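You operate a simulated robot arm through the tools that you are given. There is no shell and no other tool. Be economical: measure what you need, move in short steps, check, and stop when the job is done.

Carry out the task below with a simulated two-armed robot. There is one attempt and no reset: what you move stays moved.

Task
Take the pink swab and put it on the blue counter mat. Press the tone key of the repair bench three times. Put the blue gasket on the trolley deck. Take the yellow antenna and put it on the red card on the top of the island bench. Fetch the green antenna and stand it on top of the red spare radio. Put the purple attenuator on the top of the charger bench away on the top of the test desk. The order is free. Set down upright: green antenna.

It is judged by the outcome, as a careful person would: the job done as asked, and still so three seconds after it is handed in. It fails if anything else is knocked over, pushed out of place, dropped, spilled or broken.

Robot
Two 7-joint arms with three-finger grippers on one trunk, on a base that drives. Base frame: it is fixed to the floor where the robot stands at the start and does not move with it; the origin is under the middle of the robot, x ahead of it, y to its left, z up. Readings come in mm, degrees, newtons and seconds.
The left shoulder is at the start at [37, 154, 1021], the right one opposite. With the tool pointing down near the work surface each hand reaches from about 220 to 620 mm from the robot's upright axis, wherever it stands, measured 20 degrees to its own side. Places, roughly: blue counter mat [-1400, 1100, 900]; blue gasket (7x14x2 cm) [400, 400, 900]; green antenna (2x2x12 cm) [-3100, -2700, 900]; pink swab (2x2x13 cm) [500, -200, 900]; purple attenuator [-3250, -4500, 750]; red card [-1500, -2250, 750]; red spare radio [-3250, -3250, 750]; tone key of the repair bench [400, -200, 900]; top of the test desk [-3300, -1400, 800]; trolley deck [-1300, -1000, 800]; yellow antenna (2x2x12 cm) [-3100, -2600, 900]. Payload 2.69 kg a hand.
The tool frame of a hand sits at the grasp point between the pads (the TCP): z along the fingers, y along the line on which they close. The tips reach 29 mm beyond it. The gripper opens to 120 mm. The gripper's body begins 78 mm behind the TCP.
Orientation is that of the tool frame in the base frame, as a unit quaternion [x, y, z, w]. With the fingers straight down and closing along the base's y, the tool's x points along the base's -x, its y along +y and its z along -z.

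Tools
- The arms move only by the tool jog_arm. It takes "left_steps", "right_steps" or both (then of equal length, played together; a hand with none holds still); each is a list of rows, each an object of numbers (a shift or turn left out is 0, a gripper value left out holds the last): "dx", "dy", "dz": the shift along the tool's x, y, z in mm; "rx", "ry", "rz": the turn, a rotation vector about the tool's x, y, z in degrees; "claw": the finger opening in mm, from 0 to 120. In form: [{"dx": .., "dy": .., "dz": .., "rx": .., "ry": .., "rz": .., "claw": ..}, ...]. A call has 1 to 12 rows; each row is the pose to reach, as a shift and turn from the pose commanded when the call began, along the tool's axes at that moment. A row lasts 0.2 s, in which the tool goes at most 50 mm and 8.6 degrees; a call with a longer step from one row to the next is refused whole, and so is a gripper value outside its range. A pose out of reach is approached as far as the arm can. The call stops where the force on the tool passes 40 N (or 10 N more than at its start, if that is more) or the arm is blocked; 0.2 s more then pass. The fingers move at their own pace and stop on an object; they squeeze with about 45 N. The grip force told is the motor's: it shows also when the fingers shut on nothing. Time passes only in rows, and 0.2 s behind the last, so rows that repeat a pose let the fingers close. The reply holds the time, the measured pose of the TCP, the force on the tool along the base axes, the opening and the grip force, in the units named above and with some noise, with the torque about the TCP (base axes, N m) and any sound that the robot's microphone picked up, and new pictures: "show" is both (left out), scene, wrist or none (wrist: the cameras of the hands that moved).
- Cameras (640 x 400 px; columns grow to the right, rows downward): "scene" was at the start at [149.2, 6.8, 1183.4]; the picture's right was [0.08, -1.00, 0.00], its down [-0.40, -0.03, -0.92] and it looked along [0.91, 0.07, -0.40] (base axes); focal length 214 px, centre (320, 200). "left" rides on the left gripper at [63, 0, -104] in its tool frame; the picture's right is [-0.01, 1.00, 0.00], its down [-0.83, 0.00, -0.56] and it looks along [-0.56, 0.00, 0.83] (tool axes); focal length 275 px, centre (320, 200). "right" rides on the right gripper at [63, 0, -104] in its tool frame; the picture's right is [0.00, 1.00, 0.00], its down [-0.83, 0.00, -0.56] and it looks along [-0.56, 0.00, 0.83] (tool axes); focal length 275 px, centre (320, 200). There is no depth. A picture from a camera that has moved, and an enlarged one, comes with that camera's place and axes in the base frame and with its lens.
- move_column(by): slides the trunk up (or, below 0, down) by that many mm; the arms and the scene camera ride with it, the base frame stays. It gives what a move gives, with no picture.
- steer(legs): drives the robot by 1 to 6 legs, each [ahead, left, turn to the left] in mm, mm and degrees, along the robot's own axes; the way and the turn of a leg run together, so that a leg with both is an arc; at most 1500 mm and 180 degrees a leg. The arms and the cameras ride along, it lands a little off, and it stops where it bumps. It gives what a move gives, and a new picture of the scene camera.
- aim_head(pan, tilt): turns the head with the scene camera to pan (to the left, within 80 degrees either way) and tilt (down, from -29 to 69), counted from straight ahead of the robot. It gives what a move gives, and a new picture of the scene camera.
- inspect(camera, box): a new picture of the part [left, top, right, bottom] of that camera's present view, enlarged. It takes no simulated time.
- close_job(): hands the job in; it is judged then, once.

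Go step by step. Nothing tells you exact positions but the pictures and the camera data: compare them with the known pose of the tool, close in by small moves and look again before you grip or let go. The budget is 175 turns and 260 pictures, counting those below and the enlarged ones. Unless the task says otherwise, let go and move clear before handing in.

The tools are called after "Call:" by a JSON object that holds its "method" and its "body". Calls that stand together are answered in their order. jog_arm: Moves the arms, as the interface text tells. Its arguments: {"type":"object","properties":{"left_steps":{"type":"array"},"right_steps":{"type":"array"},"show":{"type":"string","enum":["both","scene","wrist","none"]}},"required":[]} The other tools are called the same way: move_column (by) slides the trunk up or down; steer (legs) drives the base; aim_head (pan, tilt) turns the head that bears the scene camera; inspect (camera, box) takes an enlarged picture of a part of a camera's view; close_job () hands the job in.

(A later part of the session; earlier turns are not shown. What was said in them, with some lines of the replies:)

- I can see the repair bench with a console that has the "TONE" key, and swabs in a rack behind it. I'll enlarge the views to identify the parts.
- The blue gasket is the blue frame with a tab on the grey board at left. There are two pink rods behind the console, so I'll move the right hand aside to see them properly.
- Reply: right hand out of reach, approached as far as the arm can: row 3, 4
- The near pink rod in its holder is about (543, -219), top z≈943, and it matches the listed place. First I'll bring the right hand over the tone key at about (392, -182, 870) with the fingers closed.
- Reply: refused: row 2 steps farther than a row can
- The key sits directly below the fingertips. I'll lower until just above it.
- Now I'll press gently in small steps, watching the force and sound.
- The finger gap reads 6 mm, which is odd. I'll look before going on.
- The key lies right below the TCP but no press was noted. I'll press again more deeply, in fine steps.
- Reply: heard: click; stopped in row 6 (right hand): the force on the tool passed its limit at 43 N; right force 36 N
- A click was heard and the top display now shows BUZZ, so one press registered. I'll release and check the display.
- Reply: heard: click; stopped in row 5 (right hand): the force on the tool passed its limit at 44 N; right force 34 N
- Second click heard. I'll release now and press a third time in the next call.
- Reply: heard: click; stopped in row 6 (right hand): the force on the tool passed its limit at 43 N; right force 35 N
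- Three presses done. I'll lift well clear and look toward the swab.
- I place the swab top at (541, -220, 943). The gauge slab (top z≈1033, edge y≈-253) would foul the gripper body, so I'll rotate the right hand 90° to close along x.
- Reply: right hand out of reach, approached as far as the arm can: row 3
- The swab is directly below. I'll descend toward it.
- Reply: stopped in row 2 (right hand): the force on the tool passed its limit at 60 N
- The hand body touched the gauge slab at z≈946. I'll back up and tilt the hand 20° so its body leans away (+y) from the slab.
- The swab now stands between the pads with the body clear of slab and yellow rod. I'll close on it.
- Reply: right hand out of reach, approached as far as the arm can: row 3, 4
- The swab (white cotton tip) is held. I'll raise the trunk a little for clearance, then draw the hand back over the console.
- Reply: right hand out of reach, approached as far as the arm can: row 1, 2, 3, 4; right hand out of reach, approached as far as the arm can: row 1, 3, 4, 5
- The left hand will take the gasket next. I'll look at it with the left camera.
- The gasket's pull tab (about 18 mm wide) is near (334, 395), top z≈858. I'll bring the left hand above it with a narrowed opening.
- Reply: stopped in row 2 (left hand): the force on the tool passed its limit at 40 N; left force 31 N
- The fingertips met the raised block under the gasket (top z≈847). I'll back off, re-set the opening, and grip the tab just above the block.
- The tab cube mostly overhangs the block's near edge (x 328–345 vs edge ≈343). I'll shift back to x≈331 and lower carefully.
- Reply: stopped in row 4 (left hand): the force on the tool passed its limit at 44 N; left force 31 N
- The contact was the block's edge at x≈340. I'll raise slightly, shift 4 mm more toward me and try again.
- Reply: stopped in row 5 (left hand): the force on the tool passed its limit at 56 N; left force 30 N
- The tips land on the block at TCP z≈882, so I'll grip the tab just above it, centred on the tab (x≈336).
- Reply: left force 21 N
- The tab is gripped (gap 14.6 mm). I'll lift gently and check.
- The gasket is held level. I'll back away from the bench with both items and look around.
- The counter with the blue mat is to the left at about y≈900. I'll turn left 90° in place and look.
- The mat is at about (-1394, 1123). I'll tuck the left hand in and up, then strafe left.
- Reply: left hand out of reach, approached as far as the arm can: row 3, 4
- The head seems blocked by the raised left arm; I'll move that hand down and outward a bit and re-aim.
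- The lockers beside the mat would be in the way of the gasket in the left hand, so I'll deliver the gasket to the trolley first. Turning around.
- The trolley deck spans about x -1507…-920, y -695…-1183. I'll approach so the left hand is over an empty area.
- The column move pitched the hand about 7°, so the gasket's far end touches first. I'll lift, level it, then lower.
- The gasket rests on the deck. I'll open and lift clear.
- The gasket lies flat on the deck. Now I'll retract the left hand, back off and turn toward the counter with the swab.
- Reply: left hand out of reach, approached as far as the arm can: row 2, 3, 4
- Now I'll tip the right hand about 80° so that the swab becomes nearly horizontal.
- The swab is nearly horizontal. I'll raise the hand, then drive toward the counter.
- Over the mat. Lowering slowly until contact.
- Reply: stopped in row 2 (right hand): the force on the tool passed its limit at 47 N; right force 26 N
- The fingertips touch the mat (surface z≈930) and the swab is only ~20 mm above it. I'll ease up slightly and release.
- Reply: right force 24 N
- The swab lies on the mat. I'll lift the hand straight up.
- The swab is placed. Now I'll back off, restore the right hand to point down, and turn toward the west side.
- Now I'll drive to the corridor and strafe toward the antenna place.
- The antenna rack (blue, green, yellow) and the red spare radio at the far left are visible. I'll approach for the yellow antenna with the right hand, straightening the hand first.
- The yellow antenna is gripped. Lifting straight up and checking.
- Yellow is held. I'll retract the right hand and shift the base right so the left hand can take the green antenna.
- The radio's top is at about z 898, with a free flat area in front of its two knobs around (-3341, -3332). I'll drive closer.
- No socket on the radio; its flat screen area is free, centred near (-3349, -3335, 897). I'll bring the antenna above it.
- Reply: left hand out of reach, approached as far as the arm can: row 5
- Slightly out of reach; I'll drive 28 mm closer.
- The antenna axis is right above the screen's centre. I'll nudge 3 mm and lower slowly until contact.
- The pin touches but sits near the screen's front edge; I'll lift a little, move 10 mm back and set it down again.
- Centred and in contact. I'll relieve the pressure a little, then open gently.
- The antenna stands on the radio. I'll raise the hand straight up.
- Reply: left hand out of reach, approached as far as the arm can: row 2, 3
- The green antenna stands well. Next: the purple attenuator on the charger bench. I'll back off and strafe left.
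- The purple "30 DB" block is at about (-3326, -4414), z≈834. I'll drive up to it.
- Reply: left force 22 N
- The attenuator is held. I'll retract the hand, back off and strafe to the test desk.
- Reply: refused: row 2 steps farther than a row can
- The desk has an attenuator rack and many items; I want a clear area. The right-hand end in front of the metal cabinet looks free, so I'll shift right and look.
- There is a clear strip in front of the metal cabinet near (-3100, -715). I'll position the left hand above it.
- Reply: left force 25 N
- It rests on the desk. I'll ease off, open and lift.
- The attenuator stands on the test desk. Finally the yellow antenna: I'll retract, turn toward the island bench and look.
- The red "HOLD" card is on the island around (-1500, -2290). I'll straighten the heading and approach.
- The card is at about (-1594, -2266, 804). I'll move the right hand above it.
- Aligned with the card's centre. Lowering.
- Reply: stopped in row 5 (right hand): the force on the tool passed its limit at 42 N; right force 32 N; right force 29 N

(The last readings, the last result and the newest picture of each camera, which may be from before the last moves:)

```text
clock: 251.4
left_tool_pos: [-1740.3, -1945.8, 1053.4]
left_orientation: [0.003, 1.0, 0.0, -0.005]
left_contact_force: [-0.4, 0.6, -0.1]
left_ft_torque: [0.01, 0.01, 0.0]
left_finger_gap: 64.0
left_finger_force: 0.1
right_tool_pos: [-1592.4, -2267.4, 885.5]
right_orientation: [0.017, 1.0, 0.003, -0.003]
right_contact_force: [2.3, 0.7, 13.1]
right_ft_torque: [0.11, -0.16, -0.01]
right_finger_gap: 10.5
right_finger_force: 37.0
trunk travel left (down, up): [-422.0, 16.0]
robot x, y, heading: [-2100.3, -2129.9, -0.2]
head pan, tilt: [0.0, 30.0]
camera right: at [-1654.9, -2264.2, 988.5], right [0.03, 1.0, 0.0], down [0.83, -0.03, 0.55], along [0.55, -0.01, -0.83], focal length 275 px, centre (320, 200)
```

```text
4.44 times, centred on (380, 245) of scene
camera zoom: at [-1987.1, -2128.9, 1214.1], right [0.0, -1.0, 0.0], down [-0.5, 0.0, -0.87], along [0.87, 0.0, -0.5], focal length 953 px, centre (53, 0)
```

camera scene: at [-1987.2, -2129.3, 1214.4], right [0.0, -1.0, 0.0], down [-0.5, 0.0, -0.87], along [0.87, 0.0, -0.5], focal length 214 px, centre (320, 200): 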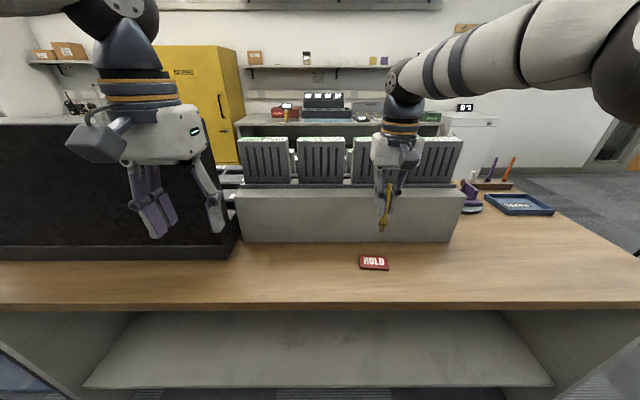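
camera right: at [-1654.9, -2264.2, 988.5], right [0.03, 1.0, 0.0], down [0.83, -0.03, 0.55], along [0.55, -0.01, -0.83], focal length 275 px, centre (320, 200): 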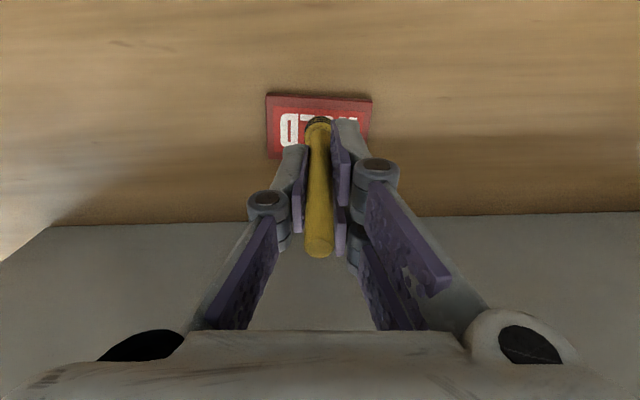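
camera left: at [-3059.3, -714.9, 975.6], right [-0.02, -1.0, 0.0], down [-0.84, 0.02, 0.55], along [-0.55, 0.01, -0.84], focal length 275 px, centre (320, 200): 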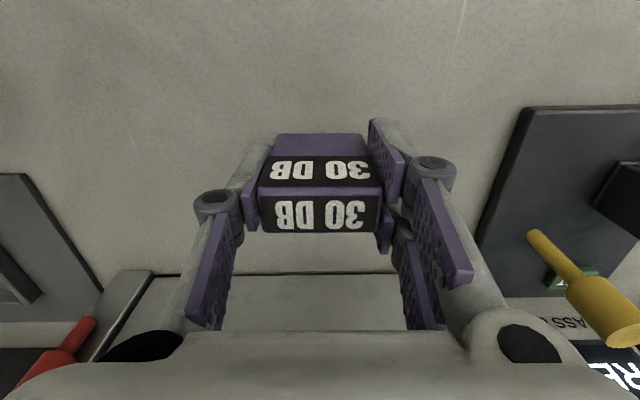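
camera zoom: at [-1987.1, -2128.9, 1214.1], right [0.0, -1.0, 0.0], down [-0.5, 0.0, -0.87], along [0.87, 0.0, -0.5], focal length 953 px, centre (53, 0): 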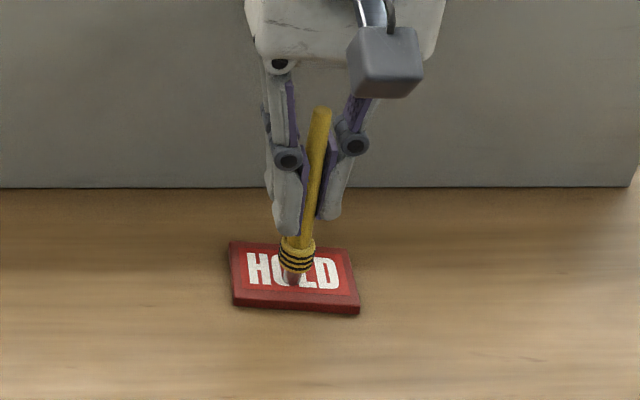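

Now at light contact, as with the green one. Releasing gently.

Call:
{"method": "jog_arm", "body": {"right_steps": [{"dz": -1}, {"dz": -1.5}, {"dz": -1.5, "claw": 14}, {"dz": -1.5, "claw": 20}, {"dz": -1.5, "claw": 30}, {"dz": -1.5, "claw": 40}, {"dz": -1.5, "claw": 40}], "show": "none"}}

Call:
{"method": "inspect", "body": {"camera": "scene", "box": [330, 200, 430, 290]}}

```text
clock: 253.0
left_tool_pos: [-1740.9, -1947.0, 1054.6]
left_orientation: [0.004, 1.0, -0.001, -0.004]
left_contact_force: [-0.1, -0.3, 0.8]
left_ft_torque: [0.02, -0.01, 0.0]
left_finger_gap: 63.8
left_finger_force: 0.1
right_tool_pos: [-1592.8, -2265.8, 887.9]
right_orientation: [0.016, 1.0, 0.002, -0.002]
right_contact_force: [0.0, 0.0, 0.1]
right_ft_torque: [0.01, 0.02, 0.03]
right_finger_gap: 39.9
right_finger_force: 0.1
trunk travel left (down, up): [-422.0, 16.0]
robot x, y, heading: [-2102.8, -2129.7, -0.3]
head pan, tilt: [0.0, 30.0]
```

```text
4.44 times, centred on (380, 245) of scene
camera zoom: at [-1986.8, -2129.2, 1214.3], right [0.0, -1.0, 0.0], down [-0.5, 0.0, -0.87], along [0.87, 0.0, -0.5], focal length 953 px, centre (53, 0)
```

zoom: 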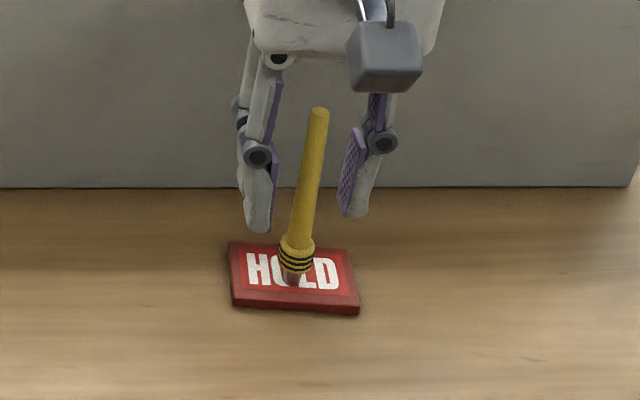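

It stands free. Lifting the hand straight up and pulling back.

Call:
{"method": "jog_arm", "body": {"right_steps": [{"dz": -25}, {"dz": -60}, {"dz": -100}, {"dz": -130}, {"dz": -140, "dx": 40}, {"dz": -140, "dx": 85}, {"dz": -140, "dx": 130}], "show": "scene"}}

Call:
{"method": "inspect", "body": {"camera": "scene", "box": [330, 200, 430, 290]}}

```text
clock: 254.6
left_tool_pos: [-1740.6, -1948.9, 1055.2]
left_orientation: [0.004, 1.0, 0.001, -0.005]
left_contact_force: [0.1, -0.6, -0.6]
left_ft_torque: [0.03, 0.0, -0.01]
left_finger_gap: 64.0
left_finger_force: 0.1
right_tool_pos: [-1720.6, -2266.9, 1028.9]
right_orientation: [0.017, 1.0, 0.003, 0.0]
right_contact_force: [-0.2, -1.4, 0.0]
right_ft_torque: [0.03, -0.04, 0.02]
right_finger_gap: 40.0
right_finger_force: 0.0
trunk travel left (down, up): [-422.0, 16.0]
robot x, y, heading: [-2103.5, -2125.2, -0.2]
head pan, tilt: [0.0, 30.0]
camera scene: at [-1987.2, -2131.3, 1214.3], right [0.0, -1.0, 0.0], down [-0.5, 0.0, -0.87], along [0.87, 0.0, -0.5], focal length 214 px, centre (320, 200)
```

scene: 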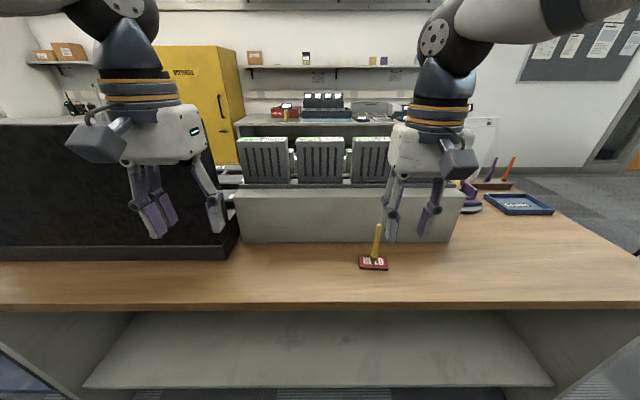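

```text
4.44 times, centred on (380, 245) of scene
camera zoom: at [-1987.2, -2131.3, 1214.3], right [0.0, -1.0, 0.0], down [-0.5, 0.0, -0.87], along [0.87, 0.0, -0.5], focal length 953 px, centre (53, 0)
```

zoom: 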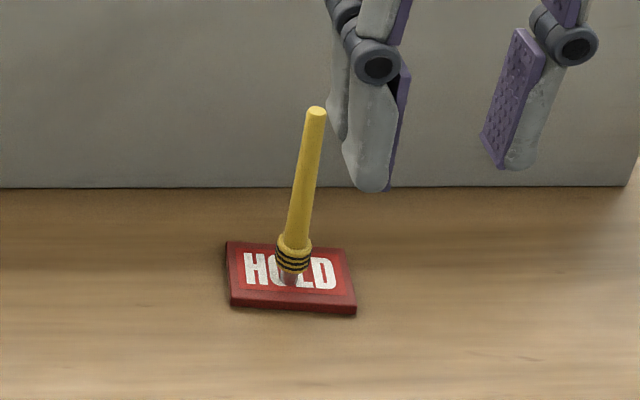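

All placed. I'll do one last check that the trolley and gasket were undisturbed.

Call:
{"method": "steer", "body": {"legs": [[-350, 0, 0]]}}

Call:
{"method": "aim_head", "body": {"pan": 45, "tilt": 25}}

```text
clock: 256.9
left_tool_pos: [-2088.6, -1946.3, 1054.5]
left_orientation: [0.004, 1.0, 0.0, -0.005]
left_contact_force: [-0.3, 0.3, 0.8]
left_ft_torque: [-0.03, -0.03, -0.02]
left_finger_gap: 64.1
left_finger_force: 0.1
right_tool_pos: [-2067.8, -2263.4, 1029.6]
right_orientation: [0.017, 1.0, 0.003, -0.003]
right_contact_force: [-0.5, 0.6, 0.4]
right_ft_torque: [-0.03, -0.02, 0.01]
right_finger_gap: 40.0
right_finger_force: 0.0
trunk travel left (down, up): [-422.0, 16.0]
robot x, y, heading: [-2450.9, -2127.3, -0.3]
head pan, tilt: [0.0, 30.0]
camera scene: at [-2334.1, -2128.0, 1214.3], right [0.0, -1.0, 0.0], down [-0.5, 0.0, -0.87], along [0.87, 0.0, -0.5], focal length 214 px, centre (320, 200)
```

scene: 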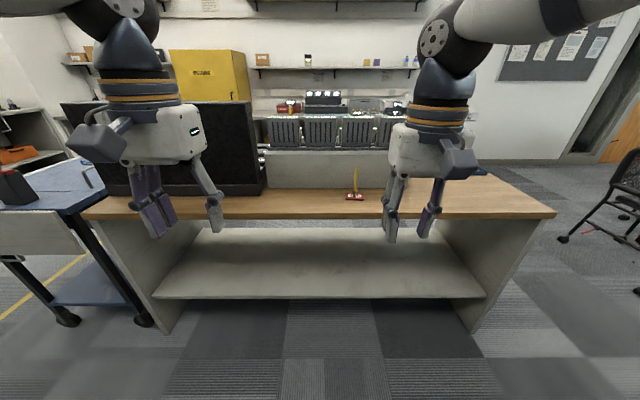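

```text
clock: 258.0
left_tool_pos: [-2087.4, -1946.8, 1054.9]
left_orientation: [0.004, 1.0, 0.001, -0.005]
left_contact_force: [0.2, -0.1, -0.1]
left_ft_torque: [-0.01, -0.05, 0.02]
left_finger_gap: 64.0
left_finger_force: 0.1
right_tool_pos: [-2067.4, -2264.0, 1028.9]
right_orientation: [0.017, 1.0, 0.003, -0.002]
right_contact_force: [0.0, 0.0, 1.1]
right_ft_torque: [-0.01, -0.02, -0.01]
right_finger_gap: 40.0
right_finger_force: 0.1
trunk travel left (down, up): [-422.0, 16.0]
robot x, y, heading: [-2449.4, -2127.2, -0.2]
head pan, tilt: [45.0, 25.0]
camera scene: at [-2358.6, -2062.8, 1222.2], right [0.7, -0.71, 0.0], down [-0.3, -0.3, -0.91], along [0.64, 0.64, -0.42], focal length 214 px, centre (320, 200)
```

scene: 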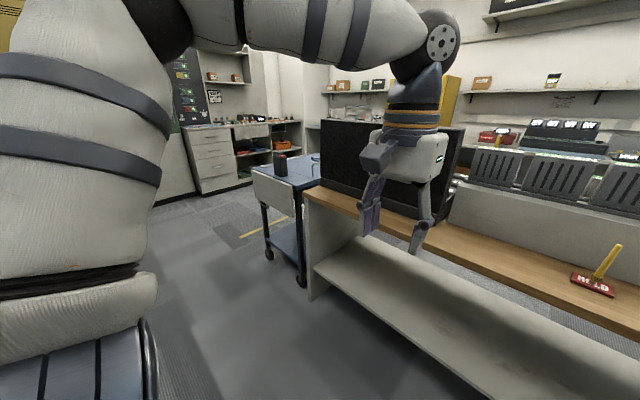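

Everything in view is where I put it, both hands are empty and clear, and the yellow antenna still stands on the card. I'm handing in.

Call:
{"method": "close_job", "body": {}}

```text
The job is handed in.
```

The job is handed in with all six tasks done:
- **Pink swab:** lying on the blue counter mat.
- **Tone key:** pressed three times, with three clicks heard.
- **Blue gasket:** on the trolley deck.
- **Yellow antenna:** on the red card, standing upright.
- **Green antenna:** standing upright on the red spare radio.
- **Purple attenuator:** on the test desk.
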